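You operate a simulated robot arm through the tools that you are given. There is no shell and no other tool. Be economical: measure what you need, move in short steps, check, and stop when the job is done.

You run a simulated robot arm. Do the job below in one go: nothing can be reset, and whatever is moved stays where it is left.

## Task
Fetch the wiping pad and set it on the foil board. Put the block on the plywood table away on the top of the grading bench. Take the sanding block and leave it on the long line top of the belt case. Put the tin that says "365 PC" from the short end of the yard bench on the shelf under the yard bench and the tin that says "435 PC" on top of the red bung there. Any order will do. Set down upright: block, tin.

It is judged by the outcome, as a careful person would: the job done as asked, and still so three seconds after it is handed in. It fails if anything else is knocked over, pushed out of place, dropped, spilled or broken.

## Robot
A 7-joint arm with a two-finger parallel gripper on a trunk, on a base that drives. Base frame: it is fixed to the floor where the robot stands at the start and does not move with it; the origin is under the middle of the robot, x ahead of it, y to its left, z up; the surface under the hand at the start is at about z = 80. Lengths are in cm, angles in rad, forces in N, time in s.
With the tool pointing down near the work surface it reaches from about 22 to 74 cm from the robot's upright axis, wherever it stands. Its first joint turns from -2.897 to 2.897 rad. Places, roughly: block [50, 50, 75]; bung (7x7x10 cm) [-90, 860, 80]; foil board (19x19x3 cm) [-200, -230, 80]; long line top of the belt case (24x18 cm) [246, 84, 90]; sanding block (9x6x5 cm) [60, 50, 80]; shelf under the yard bench [-50, 780, 30]; tin [-100, 825, 75]; top of the grading bench [-740, 510, 80]; wiping pad (8x6x5 cm) [50, 20, 80]. Payload 1.57 kg.
The TCP is the grasp point between the finger pads, 3 cm short of the fingertips. In the tool frame z runs along the fingers and y along their closing line. The gripper opens to 11 cm. The fingers are 2.4 cm wide and 1.2 cm thick; the gripper's body (4.8 by 11.2 cm) begins 7.8 cm behind the TCP.
Orientation is that of the tool frame in the base frame, as a unit quaternion [x, y, z, w]. With the fingers straight down and closing along the base's y, the tool's x points along the base's -x, its y along +y and its z along -z.

## Interface
- The arm moves only by the tool drive_tool. Its argument "rows" is one flat list of numbers, 7 for each row, row after row: the shift along the tool's x, y, z in cm, then the turn, a rotation vector about the tool's x, y, z in rad, then the opening, from 0 (shut) to 1 (fully open). In form: [dx, dy, dz, ax, ay, az, gripper, dx, dy, dz, ax, ay, az, gripper, ...]. A call has 1 to 20 rows; each row shifts and turns the commanded pose from where the row before left it, along the tool's axes as they then stand. Rows are played at 5 a second. More than 5 cm and 0.15 rad between two rows, or a gripper value outside its range, and nothing of the call is played. Where a pose cannot be reached the arm comes as near as it can. A force on the tool above 40 N (or 10 N above the force at the start of the call, whichever is more), or a blocked arm, ends the call early, and 0.2 s more pass. Each finger travels about 4.5 cm/s and halts on what it meets, pressing with about 42 N; the grip force reading is that of the motor and also rises with nothing between the fingers. The clock runs only during rows and for 0.2 s after the last one: add rows that do not move to give the fingers time. The reply holds the time, the measured pose of the TCP, the force on the tool along the base axes, the opening and the grip force, in the units named above and with some noise, with the torque about the TCP (base axes, N m) and any sound that the robot's microphone picked up.
- Cameras (640 x 400 px; columns grow to the right, rows downward): "scene" is now at [1.26, 17.72, 154.18]; the picture's right is [0.33, -0.95, 0.00], its down [-0.69, -0.24, -0.68] and it looks along [0.64, 0.22, -0.73] (base axes); focal length 281 px, centre (320, 200). "wrist" rides on the gripper at [7, 1.6, -14.2] in the tool frame; the picture's right is [-0.23, 0.97, 0.00], its down [-0.86, -0.20, -0.48] and it looks along [-0.47, -0.11, 0.88] (tool axes); focal length 222 px, centre (320, 200). There is no depth. A picture from a camera that has moved, and an enlarged one, comes with that camera's place and axes in the base frame and with its lens. The place of the scene camera against the robot may be out by one fixed shift of up to 1.2 cm in any direction.
- capture(camera): a new picture of that camera. The clock stands still meanwhile.
- move_column(by): slides the trunk up (or, below 0, down) by that many cm; the arm and the scene camera ride with it, the base frame stays. It gives what a move gives, with no picture.
- drive_base(legs): drives the robot by 1 to 6 legs, each [ahead, turn to the left] in cm and rad, along the robot's own axes; the way and the turn of a leg run together, so that a leg with both is an arc; at most 150 cm and 3.142 rad a leg. The arm and the cameras ride along, it lands a little off, and it stops where it bumps. It gives what a move gives.
- head_to(pan, tilt): turns the head with the scene camera to pan (to the left, within 2.705 rad either way) and tilt (down, from -0.506 to 1.204), counted from straight ahead of the robot. It gives what a move gives.
- inspect(camera, box): a new picture of the part [left, top, right, bottom] of that camera's present view, enlarged. The clock stands still meanwhile.
- hand_in(): hands the job in; it is judged then, once.

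Work in short steps. Places have to be worked out from the pictures, the camera data and where the tool is seen: move nearer, look again, correct. Check each grasp and each placing, and mend what went wrong. You have 165 turns and 112 pictures in all, those below and enlarged ones among them. Open the gripper and draw the arm clear of the work before you hand the job in, unless the task says otherwise; then end with one line.

The tools are called as a command line: name --argument value ..., lists and objects as JSON in quotes. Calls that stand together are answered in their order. drive_tool: Moves the arm, as the interface text tells. Its arguments: {"type":"object","properties":{"rows":{"type":"array"}},"required":["rows"]} The other tools are called the same way: move_column (by) slides the trunk up or down; drive_base (legs) drives the base; head_to (pan, tilt) turns the head that bears the scene camera; capture (camera) takes a picture; inspect (camera, box) takes an enlarged picture of a part of a camera's view; hand_in () hands the job in.

At the start:

```text
time_s: 0.0
tcp_pos: [42.34, 22.91, 105.11]
ee_rot: [0.0, 1.0, 0.0, 0.0]
wrist_force: [0.4, 0.2, -0.1]
moment: [0.04, 0.0, -0.02]
width: 11.01
grip_force: 0.2
trunk travel left (down, up): [-47.5, 11.5]
robot x, y, heading: [0.33, -0.04, 0.004]
head pan, tilt: [0.332, 0.826]
```

scene: 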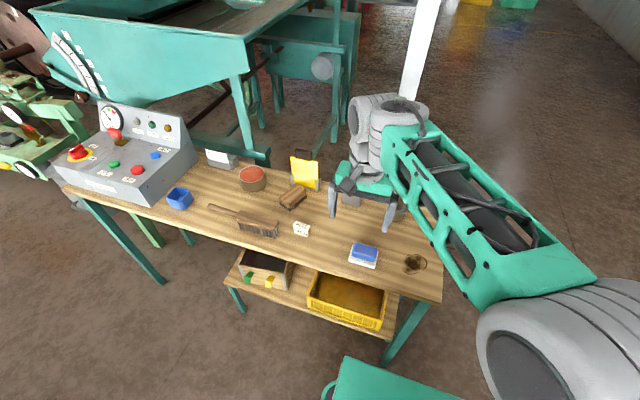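
wrist: 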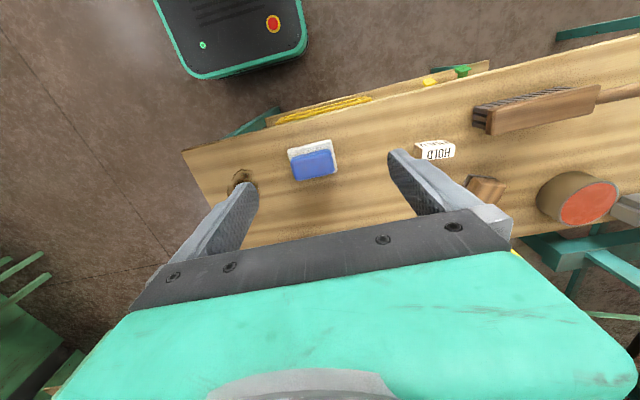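

I'll look closely at the table in front first to identify the pad, block and sanding block.

inspect --camera "scene" --box '[150, 130, 450, 330]'

inspect --camera "wrist" --box '[220, 60, 640, 260]'

```text
2.00 times, centred on (300, 230) of scene
camera zoom: at [1.26, 17.72, 154.18], right [0.33, -0.95, 0.0], down [-0.69, -0.24, -0.68], along [0.64, 0.22, -0.73], focal length 561 px, centre (360, 140)
```

zoom: 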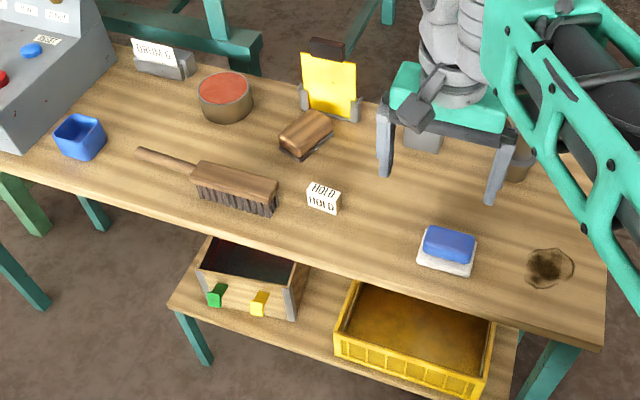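

```text
1.52 times, centred on (430, 160) of wrist
camera zoom: at [35.5, 24.31, 119.15], right [0.23, 0.97, 0.0], down [0.86, -0.2, 0.48], along [0.47, -0.11, -0.88], focal length 338 px, centre (152, 261)
```

zoom: 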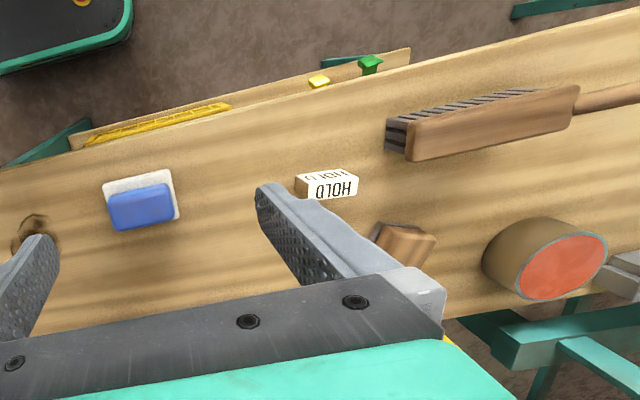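

The pad is near (47.5, 20), its long side along y, and the HOLD block is near (51, 41). I go above the pad with fingers closing along y and look again.

drive_tool --rows '[-2.6, -1.35, 3, 0, 0, 0, 1, -2.6, -1.35, 3, 0, 0, 0, 1, 0, 0, 3, 0, 0, 0, 1, 0, 0, 3, 0, 0, 0, 1]'

capture --camera "wrist"

capture --camera "scene"

```text
time_s: 1.0
tcp_pos: [47.7, 20.13, 93.43]
ee_rot: [0.001, 1.0, 0.0, 0.001]
wrist_force: [-0.8, -0.1, -0.3]
moment: [0.04, -0.02, 0.0]
width: 11.0
grip_force: 0.1
trunk travel left (down, up): [-47.5, 11.5]
robot x, y, heading: [0.07, 0.33, 0.003]
head pan, tilt: [0.332, 0.826]
```

```text
107 pictures are left
camera wrist: at [40.82, 21.68, 107.38], right [0.23, 0.97, 0.0], down [0.86, -0.2, 0.48], along [0.47, -0.11, -0.88], focal length 222 px, centre (320, 200)
```

wrist: 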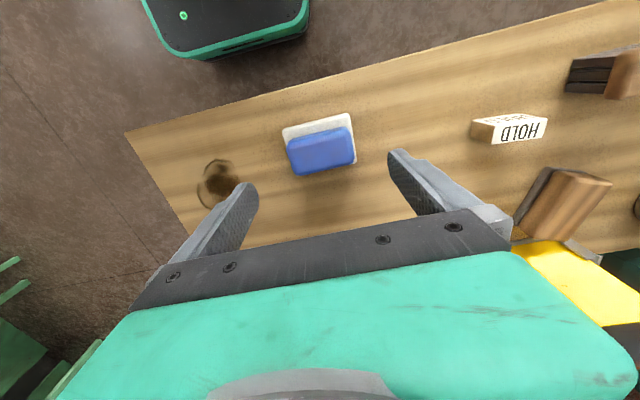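

```text
106 pictures are left
camera scene: at [1.25, 17.73, 154.18], right [0.33, -0.95, 0.0], down [-0.69, -0.24, -0.68], along [0.64, 0.22, -0.73], focal length 281 px, centre (320, 200)
```

scene: 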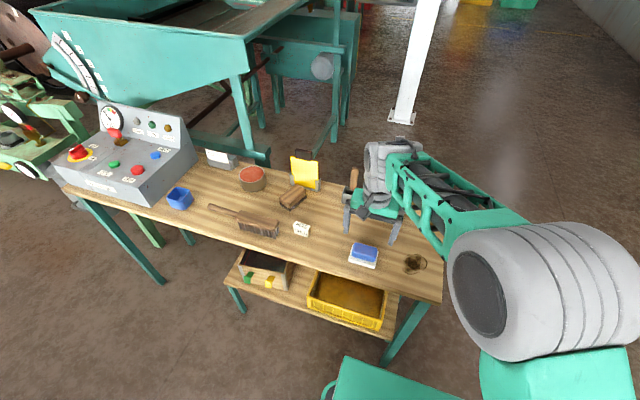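

The pad is centred under the tool, aligned with y. I descend about 9.6 cm and close.

drive_tool --rows '[0, 0.1, 3, 0, 0, 0, 1, 0, 0, 3, 0, 0, 0, 1, 0, 0, 2, 0, 0, 0, 1, 0, 0, 1.6, 0, 0, 0, 1, 0, 0, 0, 0, 0, 0, 0.5, 0, 0, 0, 0, 0, 0, 0.5, 0, 0, 0, 0, 0, 0, 0.5, 0, 0, 0, 0, 0, 0, 0.5]'

capture --camera "wrist"

```text
time_s: 2.8
tcp_pos: [47.39, 20.28, 83.49]
ee_rot: [0.0, 1.0, 0.0, 0.0]
wrist_force: [-0.5, -0.2, -1.1]
moment: [-0.02, 0.0, -0.01]
width: 7.91
grip_force: 34.0
trunk travel left (down, up): [-47.5, 11.5]
robot x, y, heading: [-0.17, 0.03, 0.001]
head pan, tilt: [0.332, 0.826]
```

```text
105 pictures are left
camera wrist: at [40.45, 21.84, 97.52], right [0.23, 0.97, 0.0], down [0.86, -0.2, 0.48], along [0.47, -0.11, -0.88], focal length 222 px, centre (320, 200)
```

wrist: 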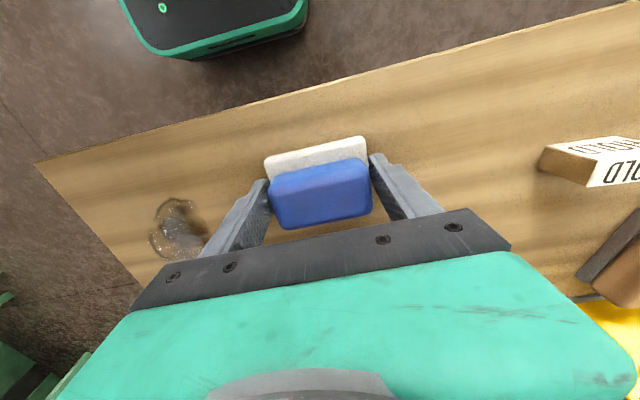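

Gripped at 7.9 cm. I lift it and draw it back towards the robot.

drive_tool --rows '[0, 0, -4, 0, 0, 0, 0.5, 0, 0, -4, 0, 0, 0, 0.5, 0, 0, -4, 0, 0, 0, 0.5, 0, 0, -4, 0, 0, 0, 0.5, 3, 0, -4, 0, 0, 0, 0.5, 3, 0, -4, 0, 0, 0, 0.5, 0, 0, 0, 0, 0, 0, 0.5]'

head_to --pan -2.5 --tilt 0.35

capture --camera "scene"

capture --camera "wrist"

```text
time_s: 4.4
tcp_pos: [41.61, 20.24, 107.48]
ee_rot: [0.0, 1.0, -0.001, 0.0]
wrist_force: [0.3, -0.7, -0.6]
moment: [-0.01, -0.02, 0.03]
width: 7.9
grip_force: 41.8
trunk travel left (down, up): [-47.5, 11.5]
robot x, y, heading: [-0.21, -0.09, -0.0]
head pan, tilt: [0.332, 0.826]
```

```text
time_s: 6.9
tcp_pos: [41.79, 20.25, 107.4]
ee_rot: [-0.001, 1.0, -0.001, 0.001]
wrist_force: [-0.3, 0.0, -0.1]
moment: [-0.02, 0.01, -0.01]
width: 7.93
grip_force: 42.0
trunk travel left (down, up): [-47.5, 11.5]
robot x, y, heading: [-0.03, 0.39, -0.004]
head pan, tilt: [-2.499, 0.351]
```

```text
104 pictures are left
camera scene: at [-13.7, 9.55, 158.35], right [-0.6, 0.8, 0.0], down [0.28, 0.21, -0.94], along [-0.75, -0.56, -0.34], focal length 281 px, centre (320, 200)
```

scene: 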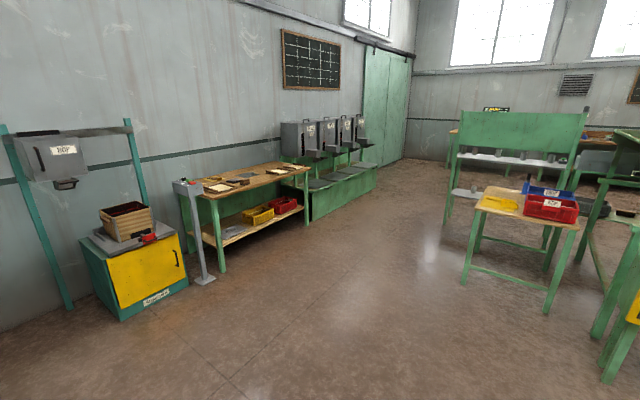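

```text
103 pictures are left
camera wrist: at [34.73, 21.71, 121.5], right [0.23, 0.97, 0.0], down [0.86, -0.2, 0.48], along [0.47, -0.11, -0.88], focal length 222 px, centre (320, 200)
```

wrist: 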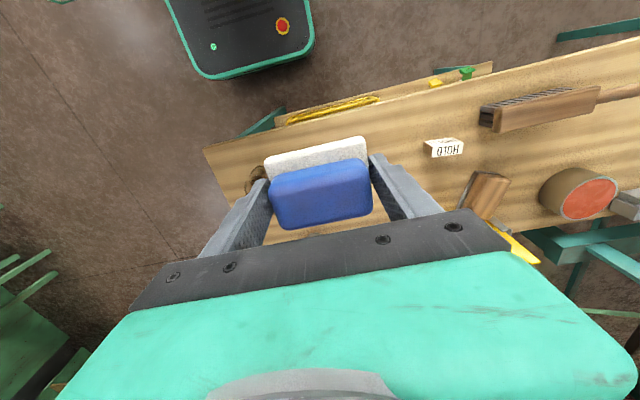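

Foil board is projected at around pixel (245,173), on the green-legged bench. I enlarge that area.

inspect --camera "scene" --box '[160, 140, 340, 280]'

```text
2.86 times, centred on (250, 210) of scene
camera zoom: at [-13.7, 9.55, 158.35], right [-0.6, 0.8, 0.0], down [0.28, 0.21, -0.94], along [-0.75, -0.56, -0.34], focal length 802 px, centre (520, 171)
```

zoom: 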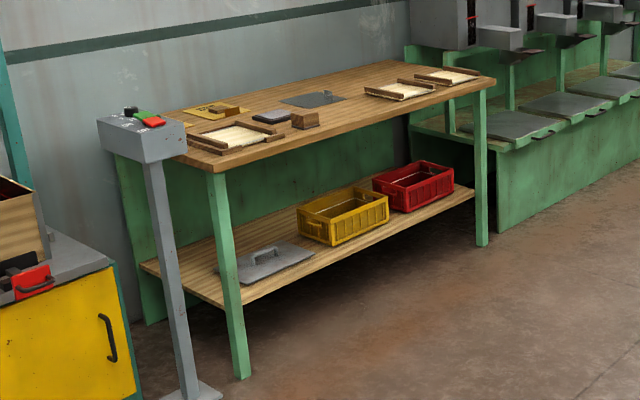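

The grey plate at about (-201,-228) is probably the foil board; bench front edge is around y=-190. I back off, turn, and drive over for a closer look.

drive_base --legs '[[-50, 0], [0, -2.52], [130, 0], [0, 0.95]]'

head_to --pan 0 --tilt 0.6

capture --camera "scene"

```text
time_s: 24.2
tcp_pos: [-133.18, -117.01, 107.47]
ee_rot: [0.711, 0.703, 0.001, 0.0]
wrist_force: [-0.4, 0.8, -1.0]
moment: [-0.01, 0.01, -0.01]
width: 7.91
grip_force: 41.9
trunk travel left (down, up): [-47.5, 11.5]
robot x, y, heading: [-152.66, -74.96, -1.579]
head pan, tilt: [-2.499, 0.351]
```

```text
time_s: 26.5
tcp_pos: [-133.18, -117.13, 107.43]
ee_rot: [0.711, 0.703, -0.001, 0.0]
wrist_force: [-0.4, 0.4, -0.3]
moment: [-0.02, -0.01, -0.01]
width: 7.9
grip_force: 42.0
trunk travel left (down, up): [-47.5, 11.5]
robot x, y, heading: [-152.88, -74.99, -1.583]
head pan, tilt: [0.0, 0.6]
```

```text
101 pictures are left
camera scene: at [-137.73, -78.42, 156.07], right [-1.0, 0.01, 0.0], down [0.01, 0.56, -0.83], along [-0.01, -0.83, -0.56], focal length 281 px, centre (320, 200)
```

scene: 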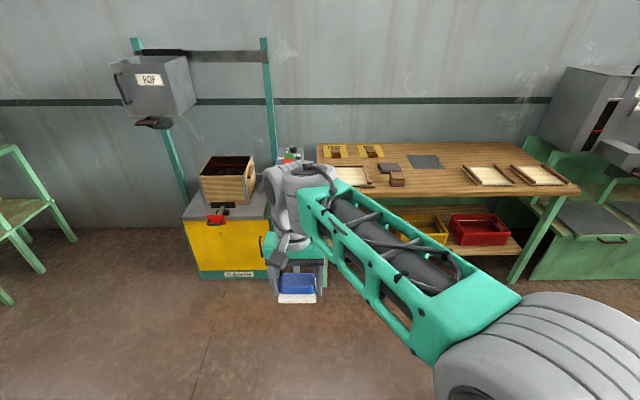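

I shift to x≈-205, y≈-130 and look down at the bench.

drive_base --legs '[[0, -0.7], [75, 0], [0, 0.71]]'

head_to --pan 0.0 --tilt 0.75

capture --camera "scene"

```text
time_s: 34.3
tcp_pos: [-183.75, -173.06, 107.41]
ee_rot: [0.719, 0.695, 0.0, 0.0]
wrist_force: [-1.0, -1.1, -0.7]
moment: [-0.05, 0.02, 0.01]
width: 7.92
grip_force: 41.8
trunk travel left (down, up): [-47.5, 11.5]
robot x, y, heading: [-202.43, -130.87, -1.61]
head pan, tilt: [0.0, 0.6]
```

```text
time_s: 35.0
tcp_pos: [-183.79, -173.17, 107.43]
ee_rot: [0.72, 0.694, 0.0, 0.0]
wrist_force: [-0.1, -0.2, -1.3]
moment: [-0.01, 0.01, -0.02]
width: 7.9
grip_force: 42.1
trunk travel left (down, up): [-47.5, 11.5]
robot x, y, heading: [-202.66, -130.52, -1.608]
head pan, tilt: [0.0, 0.75]
```

```text
100 pictures are left
camera scene: at [-187.42, -134.01, 154.79], right [-1.0, 0.04, 0.0], down [0.02, 0.68, -0.73], along [-0.03, -0.73, -0.68], focal length 281 px, centre (320, 200)
```

scene: 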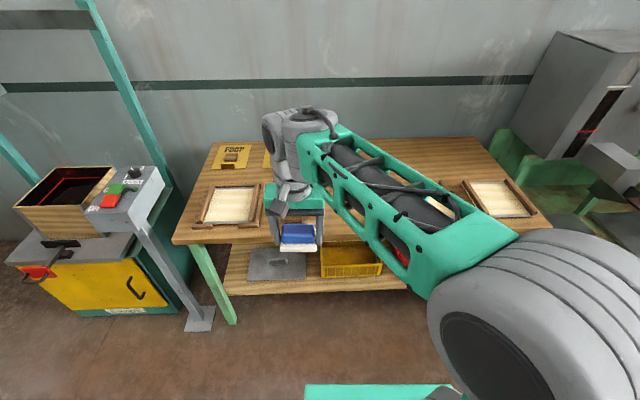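

The bench front edge is near y=-196, so I can move in another 30 cm, then look past the arm by panning.

drive_base --legs '[[30, 0.03]]'

drive_tool --rows '[0, 5, 0, 0, 0, 0, 0.5, 0, 5, 0, 0, 0, 0, 0.5, 0, 5, 0, 0, 0, 0, 0.5, 0, 5, 0, 0, 0, 0, 0.5]'

head_to --pan -0.2 --tilt 0.8

capture --camera "scene"

```text
time_s: 37.0
tcp_pos: [-183.18, -203.28, 107.44]
ee_rot: [0.709, 0.705, 0.001, 0.0]
wrist_force: [0.5, 0.0, -0.7]
moment: [0.0, -0.04, 0.02]
width: 7.9
grip_force: 41.5
trunk travel left (down, up): [-47.5, 11.5]
robot x, y, heading: [-203.41, -162.02, -1.575]
head pan, tilt: [0.0, 0.75]
```

```text
time_s: 38.0
tcp_pos: [-163.22, -203.66, 107.6]
ee_rot: [0.709, 0.705, 0.0, 0.0]
wrist_force: [0.3, -0.1, 0.4]
moment: [0.03, 0.04, 0.0]
width: 7.91
grip_force: 42.2
trunk travel left (down, up): [-47.5, 11.5]
robot x, y, heading: [-203.19, -161.37, -1.579]
head pan, tilt: [0.0, 0.75]
```

```text
time_s: 38.8
tcp_pos: [-163.41, -203.49, 107.55]
ee_rot: [0.709, 0.705, 0.0, 0.0]
wrist_force: [-0.3, 0.1, -2.1]
moment: [-0.01, 0.0, 0.03]
width: 7.88
grip_force: 42.1
trunk travel left (down, up): [-47.5, 11.5]
robot x, y, heading: [-203.21, -161.7, -1.573]
head pan, tilt: [-0.201, 0.799]
```

```text
99 pictures are left
camera scene: at [-189.58, -163.78, 154.39], right [-0.98, 0.2, 0.0], down [0.15, 0.7, -0.7], along [-0.14, -0.68, -0.72], focal length 281 px, centre (320, 200)
```

scene: 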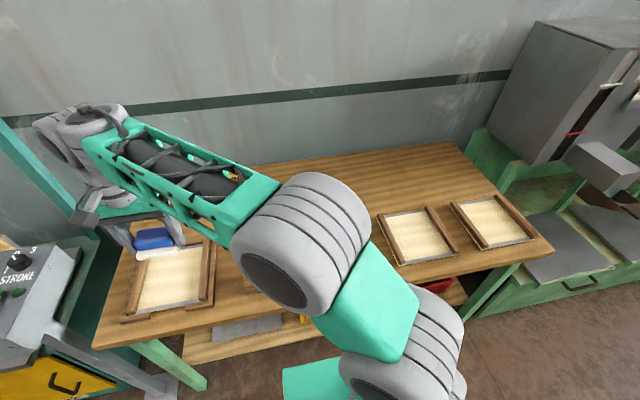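

The elbow hides the plate; I swing the arm across to the robot's right to uncover the middle.

drive_tool --rows '[0, -5, 0, 0, 0, 0, 0.5, 0, -5, 0, 0, 0, 0, 0.5, 0, -5, 0, 0, 0, 0, 0.5, 0, -5, 0, 0, 0, 0, 0.5, 0, -5, 0, 0, 0, 0, 0.5, 0, -5, 0, 0, 0, 0, 0.5, 0, -5, 0, 0, 0, 0, 0.5, 0, -5, 0, 0, 0, 0, 0.5, 0, -5, 0, 0, 0, 0, 0.5, 0, -5, 0, 0, 0, 0, 0.5, 0, -5, 0, 0, 0, 0, 0.5, 0, -5, 0, 0, 0, 0, 0.5, 0, -5, 0, 0, 0, 0, 0.5, 0, -5, 0, 0, 0, 0, 0.5, 0, -5, 0, 0, 0, 0, 0.5]'

head_to --pan 0.0 --tilt 0.8

capture --camera "scene"

```text
time_s: 42.0
tcp_pos: [-238.09, -203.02, 107.02]
ee_rot: [0.709, 0.705, 0.001, 0.001]
wrist_force: [1.1, -0.2, -0.4]
moment: [0.0, 0.0, 0.01]
width: 7.92
grip_force: 41.9
trunk travel left (down, up): [-47.5, 11.5]
robot x, y, heading: [-203.19, -161.41, -1.573]
head pan, tilt: [-0.201, 0.799]
```

```text
time_s: 42.7
tcp_pos: [-237.89, -202.97, 107.04]
ee_rot: [0.708, 0.706, 0.0, 0.0]
wrist_force: [1.0, 0.0, -0.7]
moment: [-0.01, -0.01, 0.0]
width: 7.91
grip_force: 41.8
trunk travel left (down, up): [-47.5, 11.5]
robot x, y, heading: [-203.53, -161.03, -1.573]
head pan, tilt: [0.0, 0.799]
```

```text
98 pictures are left
camera scene: at [-187.99, -163.94, 154.39], right [-1.0, 0.01, 0.0], down [0.0, 0.72, -0.7], along [0.0, -0.7, -0.72], focal length 281 px, centre (320, 200)
```

scene: 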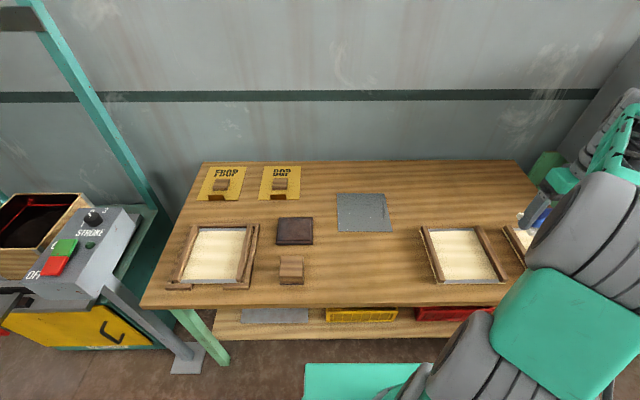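

The grey plate at about (-203,-228.5) is 19 cm square: the foil board. I enlarge it to check the surface.

inspect --camera "scene" --box '[260, 170, 440, 290]'

```text
3.33 times, centred on (350, 230) of scene
camera zoom: at [-187.99, -163.94, 154.39], right [-1.0, 0.01, 0.0], down [0.0, 0.72, -0.7], along [0.0, -0.7, -0.72], focal length 935 px, centre (220, 100)
```

zoom: 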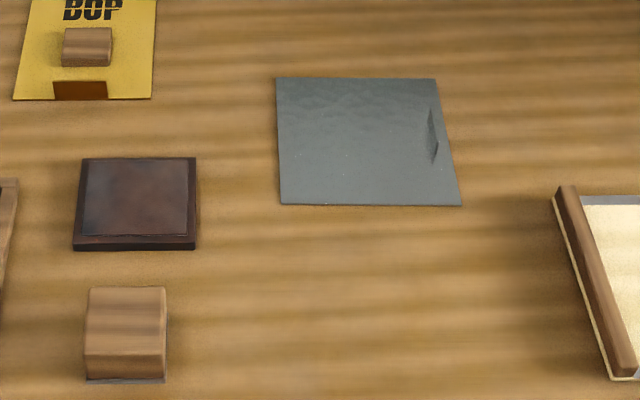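

Board centre (-203,-230) with a raised tab on its right side near x=-210. I bring the pad over (-200.5,-229.5) and check before lowering.

drive_tool --rows '[-2.65, 3.74, 0, 0, 0, 0, 0.5, -2.65, 3.74, 0, 0, 0, 0, 0.5, -2.65, 3.74, 0, 0, 0, 0, 0.5, -2.65, 3.74, 0, 0, 0, 0, 0.5, -2.65, 3.74, 0, 0, 0, 0, 0.5, -2.65, 3.74, 0, 0, 0, 0, 0.5, -2.65, 3.74, 0, 0, 0, 0, 0.5, -2.65, 3.74, 0, 0, 0, 0, 0.5, -2.65, 3.74, 0, 0, 0, 0, 0.5, -2.65, 3.74, 0, 0, 0, 0, 0.5, 0, 0, 4, 0, 0, 0, 0.5, 0, 0, 4, 0, 0, 0, 0.5, 0, 0, 4, 0, 0, 0, 0.5]'

capture --camera "scene"

capture --camera "wrist"

```text
time_s: 45.5
tcp_pos: [-200.83, -229.7, 95.42]
ee_rot: [0.709, 0.706, 0.0, -0.001]
wrist_force: [0.5, 0.0, -0.5]
moment: [-0.02, -0.02, 0.02]
width: 7.9
grip_force: 41.6
trunk travel left (down, up): [-47.5, 11.5]
robot x, y, heading: [-203.13, -161.44, -1.578]
head pan, tilt: [0.0, 0.799]
```

```text
96 pictures are left
camera scene: at [-187.97, -163.99, 154.39], right [-1.0, 0.01, 0.0], down [0.0, 0.72, -0.7], along [0.0, -0.7, -0.72], focal length 281 px, centre (320, 200)
```

scene: 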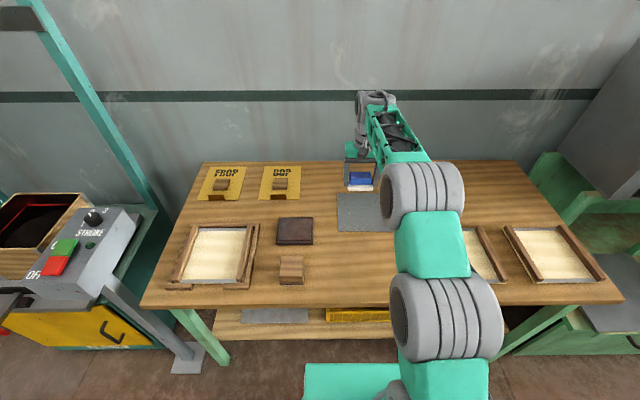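

```text
95 pictures are left
camera wrist: at [-199.14, -222.81, 109.43], right [0.97, -0.23, 0.0], down [-0.2, -0.85, 0.48], along [-0.11, -0.47, -0.88], focal length 222 px, centre (320, 200)
```

wrist: 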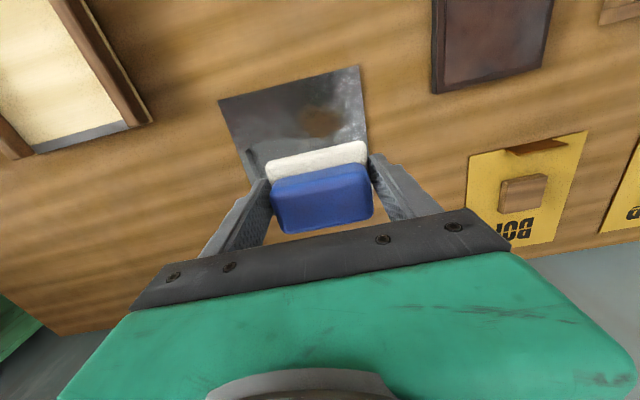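

Wrist view puts the board at x -194.7…-211.5 and y -222…-240; I nudge to (-201.8,-231) and lower until contact.

drive_tool --rows '[-1.3, -1, 3, 0, 0, 0, 0.5, 0, 0, 3, 0, 0, 0, 0.5, 0, 0, 3, 0, 0, 0, 0.5, 0, 0, 1, 0, 0, 0, 0.5, 0, 0, 0.5, 0, 0, 0, 0.5, 0, 0, 0, 0, 0, 0, 0.5]'

capture --camera "wrist"

```text
time_s: 46.9
tcp_pos: [-201.85, -230.99, 84.89]
ee_rot: [0.709, 0.705, 0.0, 0.0]
wrist_force: [0.3, 1.2, -0.7]
moment: [-0.01, 0.02, 0.01]
width: 7.89
grip_force: 41.7
trunk travel left (down, up): [-47.5, 11.5]
robot x, y, heading: [-203.42, -161.31, -1.579]
head pan, tilt: [0.0, 0.799]
```

```text
94 pictures are left
camera wrist: at [-200.13, -224.1, 98.96], right [0.97, -0.23, 0.0], down [-0.2, -0.85, 0.48], along [-0.11, -0.46, -0.88], focal length 222 px, centre (320, 200)
```

wrist: 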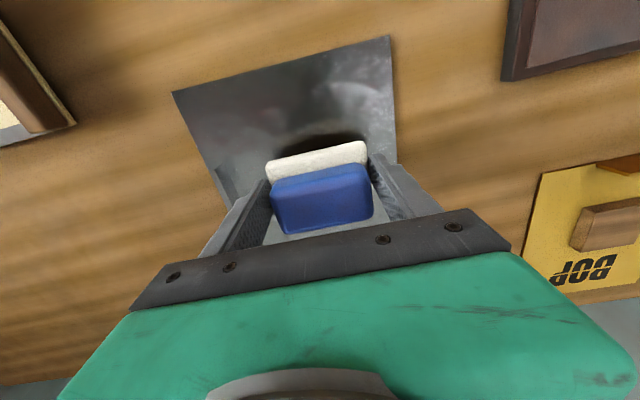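

Still a little above. I lower in 0.3 cm steps watching for force.

drive_tool --rows '[0, 0, 0.3, 0, 0, 0, 0.5, 0, 0, 0.3, 0, 0, 0, 0.5, 0, 0, 0.3, 0, 0, 0, 0.5]'

```text
time_s: 47.7
tcp_pos: [-201.87, -230.97, 84.05]
ee_rot: [0.709, 0.705, 0.0, 0.0]
wrist_force: [-0.1, 0.2, -0.9]
moment: [0.02, -0.01, 0.01]
width: 7.91
grip_force: 41.8
trunk travel left (down, up): [-47.5, 11.5]
robot x, y, heading: [-203.24, -161.54, -1.573]
head pan, tilt: [0.0, 0.799]
```

drive_tool --rows '[0, 0, 0.2, 0, 0, 0, 0.5, 0, 0, 0.2, 0, 0, 0, 0.5, 0, 0, 0, 0, 0, 0, 0.5]'

```text
time_s: 48.5
tcp_pos: [-201.81, -231.0, 83.6]
ee_rot: [0.71, 0.705, 0.001, -0.002]
wrist_force: [0.5, 0.1, -0.3]
moment: [0.02, 0.0, -0.04]
width: 7.86
grip_force: 42.0
trunk travel left (down, up): [-47.5, 11.5]
robot x, y, heading: [-203.04, -161.26, -1.575]
head pan, tilt: [0.0, 0.799]
```

No contact yet at 83.6; continuing gently.

drive_tool --rows '[0, 0, 0.2, 0, 0, 0, 0.5, 0, 0, 0.2, 0, 0, 0, 0.5, 0, 0, 0.2, 0, 0, 0, 0.5, 0, 0, 0, 0, 0, 0, 0.5]'

capture --camera "wrist"

```text
time_s: 49.5
tcp_pos: [-201.83, -230.89, 82.91]
ee_rot: [0.709, 0.705, 0.0, -0.001]
wrist_force: [0.4, -0.3, -0.5]
moment: [0.03, 0.01, 0.02]
width: 7.89
grip_force: 41.7
trunk travel left (down, up): [-47.5, 11.5]
robot x, y, heading: [-203.43, -161.69, -1.573]
head pan, tilt: [0.0, 0.799]
```

```text
93 pictures are left
camera wrist: at [-200.23, -224.04, 97.04], right [0.97, -0.23, 0.0], down [-0.2, -0.85, 0.48], along [-0.11, -0.46, -0.88], focal length 222 px, centre (320, 200)
```

wrist: 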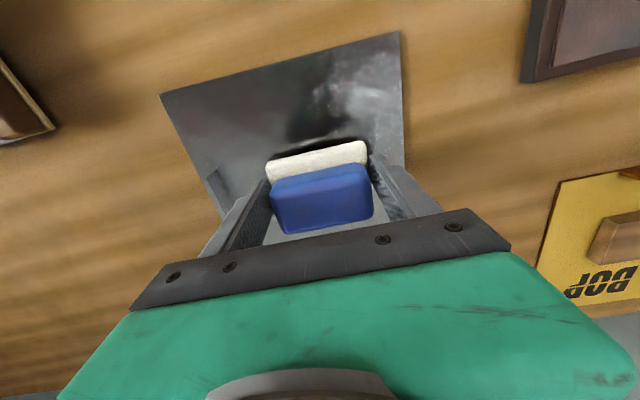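

Shadow is shrinking but not touching; continue down in small steps.

drive_tool --rows '[0, 0, 0.2, 0, 0, 0, 0.5, 0, 0, 0.2, 0, 0, 0, 0.5, 0, 0, 0.2, 0, 0, 0, 0.5, 0, 0, 0.2, 0, 0, 0, 0.5, 0, 0, 0, 0, 0, 0, 0.5]'

```text
time_s: 50.7
tcp_pos: [-201.93, -230.88, 82.23]
ee_rot: [0.709, 0.705, 0.0, 0.0]
wrist_force: [-0.4, -1.0, -0.8]
moment: [0.0, -0.02, 0.05]
width: 7.88
grip_force: 42.2
trunk travel left (down, up): [-47.5, 11.5]
robot x, y, heading: [-203.06, -161.59, -1.579]
head pan, tilt: [0.0, 0.799]
```

drive_tool --rows '[0, 0, 0.2, 0, 0, 0, 0.5, 0, 0, 0.2, 0, 0, 0, 0.5, 0, 0, 0.2, 0, 0, 0, 0.5, 0, 0, 0.2, 0, 0, 0, 0.5, 0, 0, 0, 0, 0, 0, 0.5]'

capture --camera "wrist"

inspect --camera "scene" --box '[300, 130, 460, 250]'

```text
time_s: 51.9
tcp_pos: [-201.89, -230.83, 81.65]
ee_rot: [0.709, 0.705, -0.002, 0.002]
wrist_force: [-2.6, 2.2, 19.5]
moment: [0.24, 0.17, -0.03]
width: 7.91
grip_force: 42.0
trunk travel left (down, up): [-47.5, 11.5]
robot x, y, heading: [-203.26, -161.29, -1.576]
head pan, tilt: [0.0, 0.799]
```

```text
92 pictures are left
camera wrist: at [-200.16, -224.06, 95.69], right [0.97, -0.23, 0.0], down [-0.2, -0.85, 0.48], along [-0.11, -0.47, -0.88], focal length 222 px, centre (320, 200)
```

wrist: 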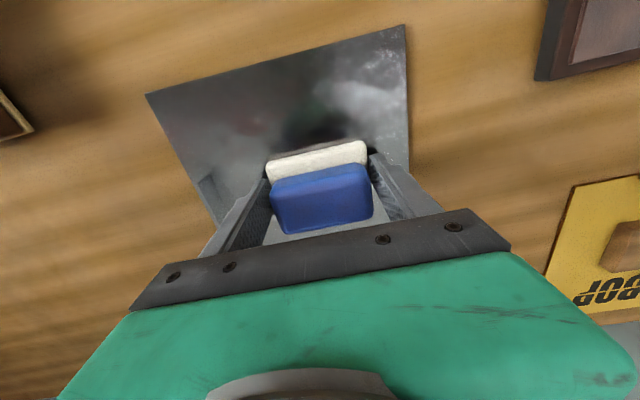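

```text
3.33 times, centred on (380, 190) of scene
camera zoom: at [-188.0, -163.73, 154.41], right [-1.0, 0.01, 0.0], down [0.0, 0.72, -0.7], along [0.0, -0.7, -0.72], focal length 935 px, centre (120, 233)
```

zoom: 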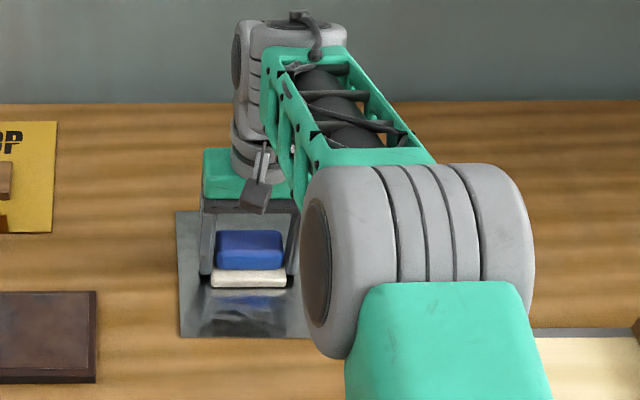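

Contact (19.5 N). I ease up a hair and open.

drive_tool --rows '[0, 0, -0.15, 0, 0, 0, 0.5, 0, 0, 0, 0, 0, 0, 1, 0, 0, 0, 0, 0, 0, 1, 0, 0, 0, 0, 0, 0, 1, 0, 0, 0, 0, 0, 0, 1]'

capture --camera "wrist"

```text
time_s: 53.1
tcp_pos: [-201.88, -231.09, 81.53]
ee_rot: [0.71, 0.705, 0.001, -0.001]
wrist_force: [0.8, 0.0, -0.1]
moment: [0.02, -0.02, -0.03]
width: 10.98
grip_force: 0.0
trunk travel left (down, up): [-47.5, 11.5]
robot x, y, heading: [-203.18, -161.48, -1.581]
head pan, tilt: [0.0, 0.799]
```

```text
90 pictures are left
camera wrist: at [-200.15, -224.15, 95.54], right [0.97, -0.23, 0.0], down [-0.2, -0.85, 0.48], along [-0.11, -0.46, -0.88], focal length 222 px, centre (320, 200)
```

wrist: 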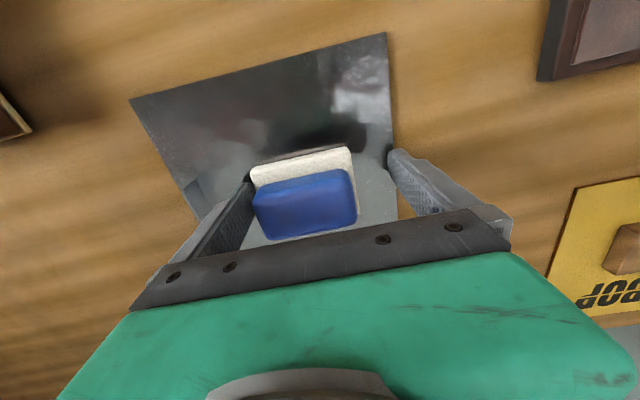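

The pad is down on the foil board (board slid about a centimetre as the finger opened). I lift straight up and check.

drive_tool --rows '[0, 0, -1, 0, 0, 0, 1, 0, 0, -2, 0, 0, 0, 1, 0, 0, -4, 0, 0, 0, 1, 0, 0, -5, 0, 0, 0, 1, 0, 0, -5, 0, 0, 0, 1, 0, 0, -5, 0, 0, 0, 1]'

capture --camera "wrist"

```text
time_s: 54.5
tcp_pos: [-202.22, -231.02, 103.49]
ee_rot: [0.709, 0.705, 0.0, 0.0]
wrist_force: [-1.3, 0.5, 0.2]
moment: [0.04, 0.0, 0.03]
width: 11.01
grip_force: 0.0
trunk travel left (down, up): [-47.5, 11.5]
robot x, y, heading: [-203.05, -161.46, -1.578]
head pan, tilt: [0.0, 0.799]
```

```text
89 pictures are left
camera wrist: at [-200.44, -224.2, 117.66], right [0.97, -0.23, 0.0], down [-0.2, -0.85, 0.48], along [-0.11, -0.46, -0.88], focal length 222 px, centre (320, 200)
```

wrist: 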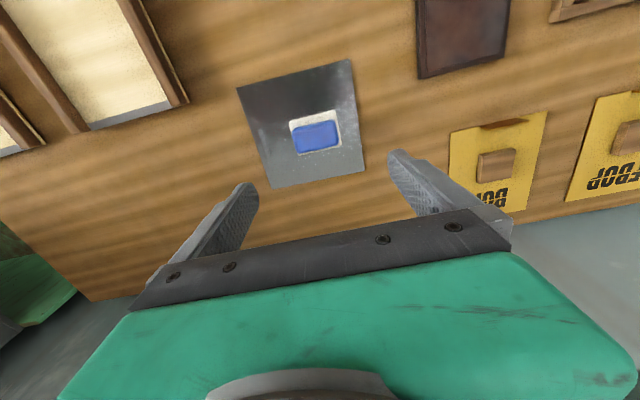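

Pad sits fully on the foil board. I retract the arm, back off and look towards the way back.

drive_tool --rows '[4.5, 0, -1, 0, 0, 0, 1, 4.5, 0, 0, 0, 0, 0, 1, 4.5, 0, 0, 0, 0, 0, 1, 4.5, 0, 0, 0, 0, 0, 1, 4.5, 0, 0, 0, 0, 0, 1, 4.5, 0, 0, 0, 0, 0, 1]'

drive_base --legs '[[-60, 0], [0, 2.36]]'

head_to --pan 0.3 --tilt 0.35

capture --camera "scene"

```text
time_s: 55.9
tcp_pos: [-201.81, -203.74, 104.51]
ee_rot: [0.708, 0.706, 0.001, -0.001]
wrist_force: [0.4, 0.1, 0.5]
moment: [0.03, 0.01, -0.03]
width: 10.99
grip_force: 0.1
trunk travel left (down, up): [-47.5, 11.5]
robot x, y, heading: [-203.36, -161.52, -1.578]
head pan, tilt: [0.0, 0.799]
```

```text
time_s: 64.9
tcp_pos: [-174.72, -70.62, 104.47]
ee_rot: [-0.39, 0.921, 0.0, 0.0]
wrist_force: [0.4, 0.2, 0.7]
moment: [-0.03, -0.02, -0.01]
width: 11.01
grip_force: 0.1
trunk travel left (down, up): [-47.5, 11.5]
robot x, y, heading: [-202.98, -102.52, 0.798]
head pan, tilt: [0.0, 0.799]
```

```text
time_s: 65.8
tcp_pos: [-174.59, -70.61, 104.58]
ee_rot: [-0.389, 0.921, 0.0, 0.0]
wrist_force: [-0.2, 1.1, 1.0]
moment: [0.0, 0.0, -0.04]
width: 11.0
grip_force: 0.0
trunk travel left (down, up): [-47.5, 11.5]
robot x, y, heading: [-203.13, -101.78, 0.796]
head pan, tilt: [0.3, 0.351]
```

```text
88 pictures are left
camera scene: at [-214.4, -87.64, 158.34], right [0.89, -0.45, 0.0], down [-0.16, -0.31, -0.94], along [0.43, 0.84, -0.34], focal length 281 px, centre (320, 200)
```

scene: 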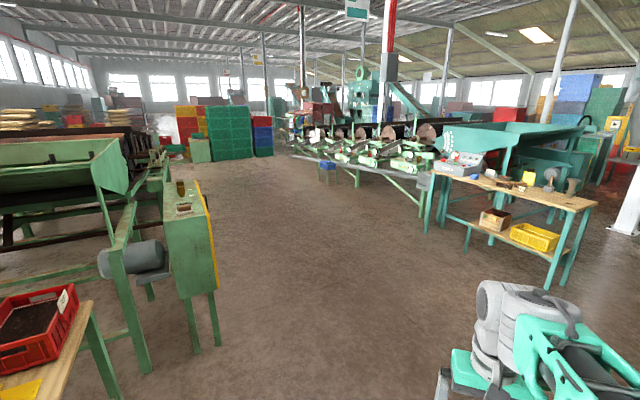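

The way is clear. I drive back to the plywood table, facing it at about y=40.

drive_base --legs '[[100, -0.01], [101, 0], [0, -0.785], [50, 0]]'

head_to --pan -0.1 --tilt 0.75

capture --camera "scene"

```text
time_s: 80.5
tcp_pos: [24.29, 61.09, 104.56]
ee_rot: [-0.053, 0.999, 0.0, 0.0]
wrist_force: [0.0, -1.1, -0.8]
moment: [0.02, 0.03, 0.0]
width: 11.0
grip_force: 0.2
trunk travel left (down, up): [-47.5, 11.5]
robot x, y, heading: [-17.55, 55.33, 0.104]
head pan, tilt: [0.3, 0.351]
```

```text
time_s: 81.4
tcp_pos: [24.32, 61.13, 104.62]
ee_rot: [-0.052, 0.999, 0.001, 0.0]
wrist_force: [-0.7, -0.2, -0.7]
moment: [0.0, 0.0, -0.04]
width: 11.0
grip_force: 0.0
trunk travel left (down, up): [-47.5, 11.5]
robot x, y, heading: [-18.07, 55.14, 0.101]
head pan, tilt: [-0.099, 0.75]
```

```text
87 pictures are left
camera scene: at [-17.25, 69.61, 154.79], right [0.01, -1.0, 0.0], down [-0.68, 0.0, -0.73], along [0.73, 0.0, -0.68], focal length 281 px, centre (320, 200)
```

scene: 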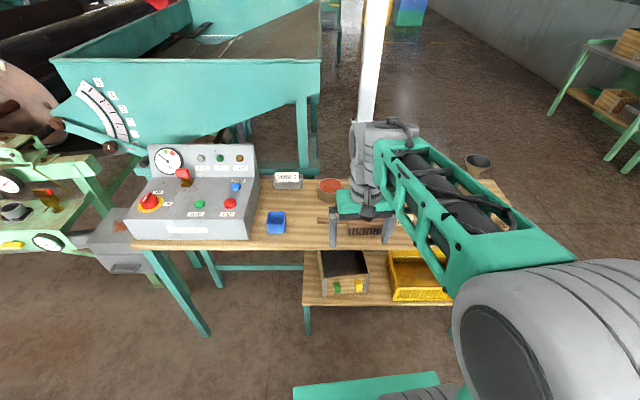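

Robot stands at (-18,55), heading 0.10. I turn slightly right and roll in ~24 cm, then look for sanding block and HOLD block.

drive_base --legs '[[0, -0.3], [24, 0.2]]'

head_to --pan -0.35 --tilt 0.9

capture --camera "scene"

capture --camera "wrist"

```text
time_s: 84.2
tcp_pos: [49.43, 54.37, 104.53]
ee_rot: [-0.002, 1.0, 0.001, 0.0]
wrist_force: [0.1, 0.0, 0.5]
moment: [0.04, -0.01, 0.01]
width: 10.99
grip_force: 0.0
trunk travel left (down, up): [-47.5, 11.5]
robot x, y, heading: [6.96, 52.34, 0.004]
head pan, tilt: [-0.099, 0.75]
```

```text
time_s: 85.0
tcp_pos: [49.47, 54.36, 104.67]
ee_rot: [-0.002, 1.0, -0.001, -0.001]
wrist_force: [0.4, 0.0, -0.3]
moment: [0.01, -0.01, 0.01]
width: 11.0
grip_force: 0.1
trunk travel left (down, up): [-47.5, 11.5]
robot x, y, heading: [7.1, 52.6, 0.0]
head pan, tilt: [-0.351, 0.901]
```

```text
86 pictures are left
camera scene: at [7.84, 65.25, 153.6], right [-0.34, -0.94, 0.0], down [-0.74, 0.27, -0.62], along [0.58, -0.21, -0.78], focal length 281 px, centre (320, 200)
```

scene: 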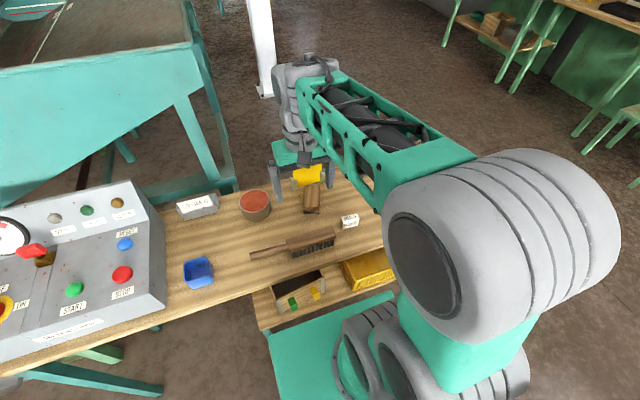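

```text
85 pictures are left
camera wrist: at [42.57, 55.88, 118.6], right [0.22, 0.97, 0.0], down [0.86, -0.2, 0.48], along [0.47, -0.11, -0.88], focal length 222 px, centre (320, 200)
```

wrist: 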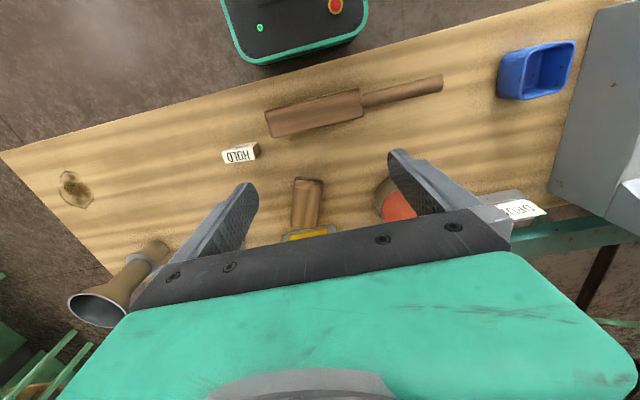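

I enlarge the sanding block in both views for its pose.

inspect --camera "scene" --box '[240, 140, 400, 260]'

inspect --camera "wrist" --box '[200, 120, 420, 260]'

```text
3.33 times, centred on (320, 200) of scene
camera zoom: at [7.84, 65.25, 153.6], right [-0.34, -0.94, 0.0], down [-0.74, 0.27, -0.62], along [0.58, -0.21, -0.78], focal length 935 px, centre (320, 200)
```

zoom: 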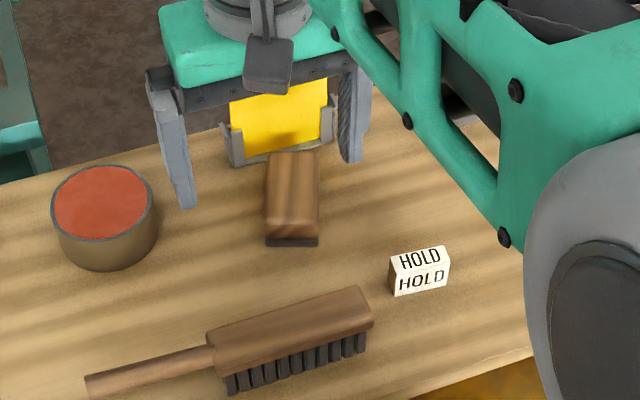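

```text
2.86 times, centred on (310, 190) of wrist
camera zoom: at [42.57, 55.88, 118.6], right [0.22, 0.97, 0.0], down [0.86, -0.2, 0.48], along [0.47, -0.11, -0.88], focal length 635 px, centre (349, 229)
```

zoom: 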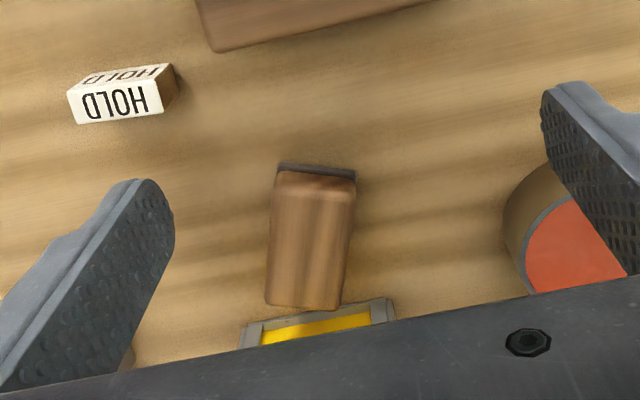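

The sanding block lies around (61.2,49), long axis turned about -0.3 rad from x, with the sign ~8 cm behind. I go over (60.2,49.3) with the fingers turned to match and lower partway.

drive_tool --rows '[-3.57, -1.7, 0, 0, 0, 0.15, 1, -3.57, -1.2, 0, 0, 0, 0.15, 1, -3.57, -1.0, 0, 0, 0, 0, 1, 0, 0, 3, 0, 0, 0, 1, 0, 0, 3, 0, 0, 0, 1, 0, 0, 3, 0, 0, 0, 1]'

capture --camera "wrist"

inspect --camera "scene" --box '[220, 90, 400, 220]'

```text
time_s: 86.4
tcp_pos: [59.51, 49.13, 95.52]
ee_rot: [0.148, 0.989, 0.001, -0.001]
wrist_force: [-0.6, -0.5, -0.5]
moment: [0.01, 0.0, 0.02]
width: 11.02
grip_force: 0.0
trunk travel left (down, up): [-47.5, 11.5]
robot x, y, heading: [6.73, 52.71, 0.003]
head pan, tilt: [-0.351, 0.901]
```

```text
82 pictures are left
camera wrist: at [53.47, 52.51, 109.67], right [0.5, 0.87, 0.0], down [0.76, -0.44, 0.48], along [0.41, -0.24, -0.88], focal length 222 px, centre (320, 200)
```

wrist: 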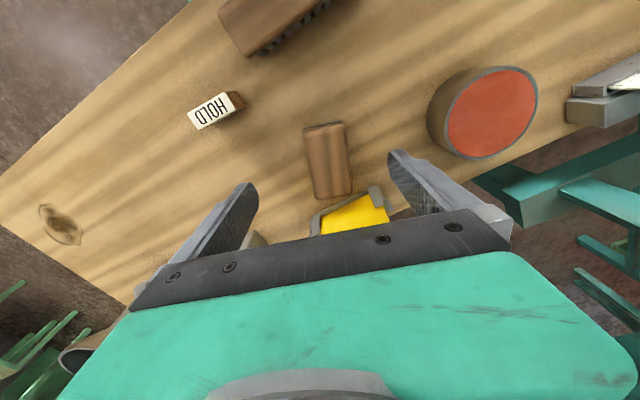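

```text
3.08 times, centred on (310, 155) of scene
camera zoom: at [7.86, 65.24, 153.6], right [-0.34, -0.94, 0.0], down [-0.74, 0.27, -0.62], along [0.58, -0.21, -0.78], focal length 863 px, centre (351, 338)
```

zoom: 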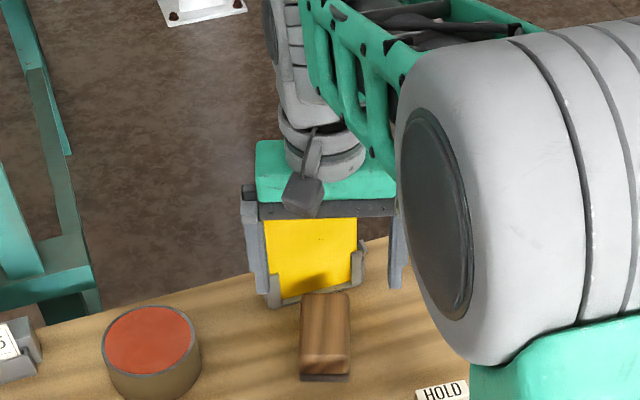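

Alignment good; block centre ≈(61.5,49.0). I correct slightly and descend to z≈83.2.

drive_tool --rows '[-0.7, 0.43, 3, 0, 0, 0.03, 1, 0, 0, 3, 0, 0, 0, 1, 0, 0, 3, 0, 0, 0, 1, 0, 0, 2, 0, 0, 0, 1, 0, 0, 1.2, 0, 0, 0, 1, 0, 0, 0, 0, 0, 0, 1]'

capture --camera "wrist"

```text
time_s: 87.8
tcp_pos: [60.29, 49.05, 83.25]
ee_rot: [0.162, 0.987, 0.0, -0.001]
wrist_force: [0.1, 0.0, -0.6]
moment: [-0.04, 0.02, -0.02]
width: 10.99
grip_force: 0.0
trunk travel left (down, up): [-47.5, 11.5]
robot x, y, heading: [6.99, 52.8, -0.003]
head pan, tilt: [-0.351, 0.901]
```

```text
80 pictures are left
camera wrist: at [54.13, 52.77, 97.26], right [0.53, 0.85, 0.0], down [0.75, -0.46, 0.48], along [0.41, -0.25, -0.88], focal length 222 px, centre (320, 200)
```

wrist: 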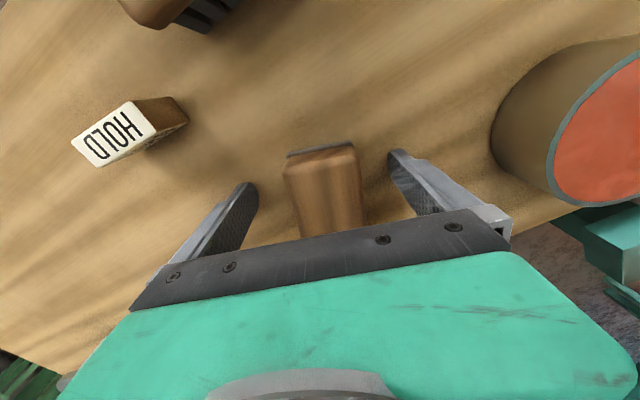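

Block is between the fingers. Closing.

drive_tool --rows '[0, 0, 0, 0, 0, 0, 0.3, 0, 0, 0, 0, 0, 0, 0.3, 0, 0, 0, 0, 0, 0, 0.3, 0, 0, 0, 0, 0, 0, 0.3, 0, 0, 0, 0, 0, 0, 0.3, 0, 0, 0, 0, 0, 0, 0.3]'

```text
time_s: 89.2
tcp_pos: [60.04, 49.17, 83.19]
ee_rot: [0.163, 0.987, 0.001, -0.001]
wrist_force: [0.5, 1.0, 1.1]
moment: [-0.01, 0.01, 0.03]
width: 5.21
grip_force: 38.6
trunk travel left (down, up): [-47.5, 11.5]
robot x, y, heading: [7.29, 52.86, 0.005]
head pan, tilt: [-0.351, 0.901]
```

Gripped at 5.2 cm. Lift, retract and check; also look towards the belt case beyond.

drive_tool --rows '[0, 0, -4, 0, 0, 0, 0.3, 0, 0, -4, 0, 0, 0, 0.3, 0, 0, -4, 0, 0, 0, 0.3, 0, 0, -4, 0, 0, 0, 0.3, 0, 0, -4, 0, 0, 0, 0.3, 4, 0, -3, 0, 0, -0.15, 0.3, 4, 0, 0, 0, 0, -0.15, 0.3, 4, 0, 0, 0, 0, 0, 0.3, 4, 0, 0, 0, 0, 0, 0.3, 4, 0, 0, 0, 0, 0, 0.3]'

capture --camera "wrist"

head_to --pan 0.25 --tilt 0.3

capture --camera "scene"

```text
time_s: 91.4
tcp_pos: [40.52, 51.49, 106.39]
ee_rot: [0.013, 1.0, 0.001, -0.001]
wrist_force: [0.4, -0.2, -1.5]
moment: [-0.01, 0.06, 0.01]
width: 5.17
grip_force: 41.9
trunk travel left (down, up): [-47.5, 11.5]
robot x, y, heading: [7.04, 52.73, 0.003]
head pan, tilt: [-0.351, 0.901]
```

```text
79 pictures are left
camera wrist: at [33.5, 53.14, 120.38], right [0.25, 0.97, 0.0], down [0.85, -0.22, 0.48], along [0.46, -0.12, -0.88], focal length 222 px, centre (320, 200)
```

wrist: 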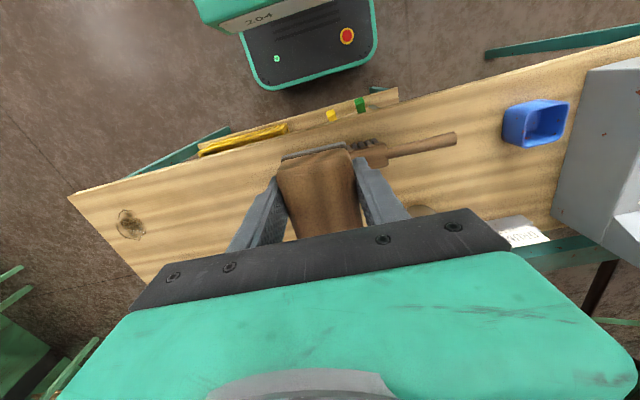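

```text
time_s: 92.4
tcp_pos: [40.48, 51.39, 106.29]
ee_rot: [0.014, 1.0, 0.0, -0.001]
wrist_force: [0.7, 1.0, -2.0]
moment: [0.0, 0.0, -0.01]
width: 5.18
grip_force: 41.9
trunk travel left (down, up): [-47.5, 11.5]
robot x, y, heading: [6.84, 52.79, 0.009]
head pan, tilt: [0.25, 0.3]
```

```text
78 pictures are left
camera scene: at [9.79, 70.15, 158.81], right [0.25, -0.97, 0.0], down [-0.29, -0.07, -0.95], along [0.92, 0.24, -0.3], focal length 281 px, centre (320, 200)
```

scene: 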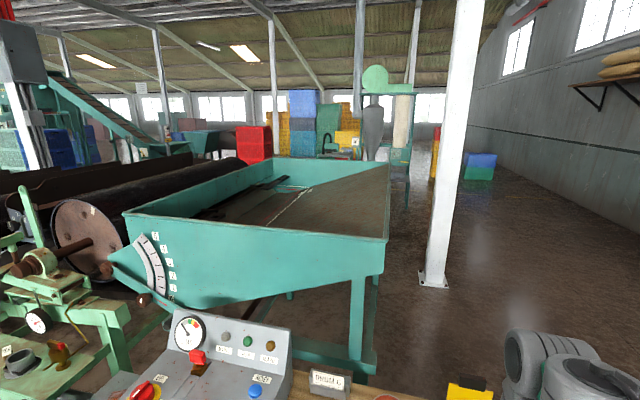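

Block is held well. The belt case must be the teal box behind the hopper, reached around the right end of this table; I drive round to about (150,-50) and look.

drive_base --legs '[[-45, 0], [0, -1.2], [112, 0], [0, 1.2], [140, 0], [0, 0.7]]'

head_to --pan 0.2 --tilt 0.5

capture --camera "scene"

```text
time_s: 115.0
tcp_pos: [165.2, -40.58, 106.3]
ee_rot: [-0.298, 0.955, -0.001, -0.001]
wrist_force: [0.0, 0.3, -1.4]
moment: [-0.05, 0.02, 0.0]
width: 5.17
grip_force: 41.7
trunk travel left (down, up): [-47.5, 11.5]
robot x, y, heading: [137.33, -59.09, 0.633]
head pan, tilt: [0.25, 0.3]
```

```text
time_s: 115.7
tcp_pos: [165.16, -40.51, 106.4]
ee_rot: [-0.298, 0.954, 0.0, 0.0]
wrist_force: [-0.6, 0.3, -2.0]
moment: [-0.02, 0.04, -0.01]
width: 5.17
grip_force: 41.9
trunk travel left (down, up): [-47.5, 11.5]
robot x, y, heading: [137.88, -59.44, 0.633]
head pan, tilt: [0.201, 0.499]
```

```text
77 pictures are left
camera scene: at [129.34, -43.95, 156.99], right [0.74, -0.67, 0.0], down [-0.32, -0.35, -0.88], along [0.59, 0.65, -0.48], focal length 281 px, centre (320, 200)
```

scene: 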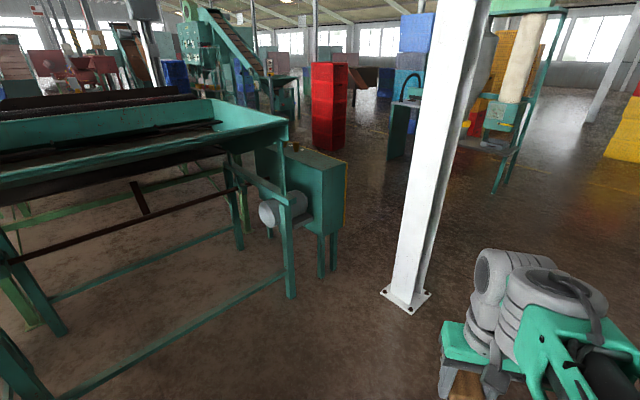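

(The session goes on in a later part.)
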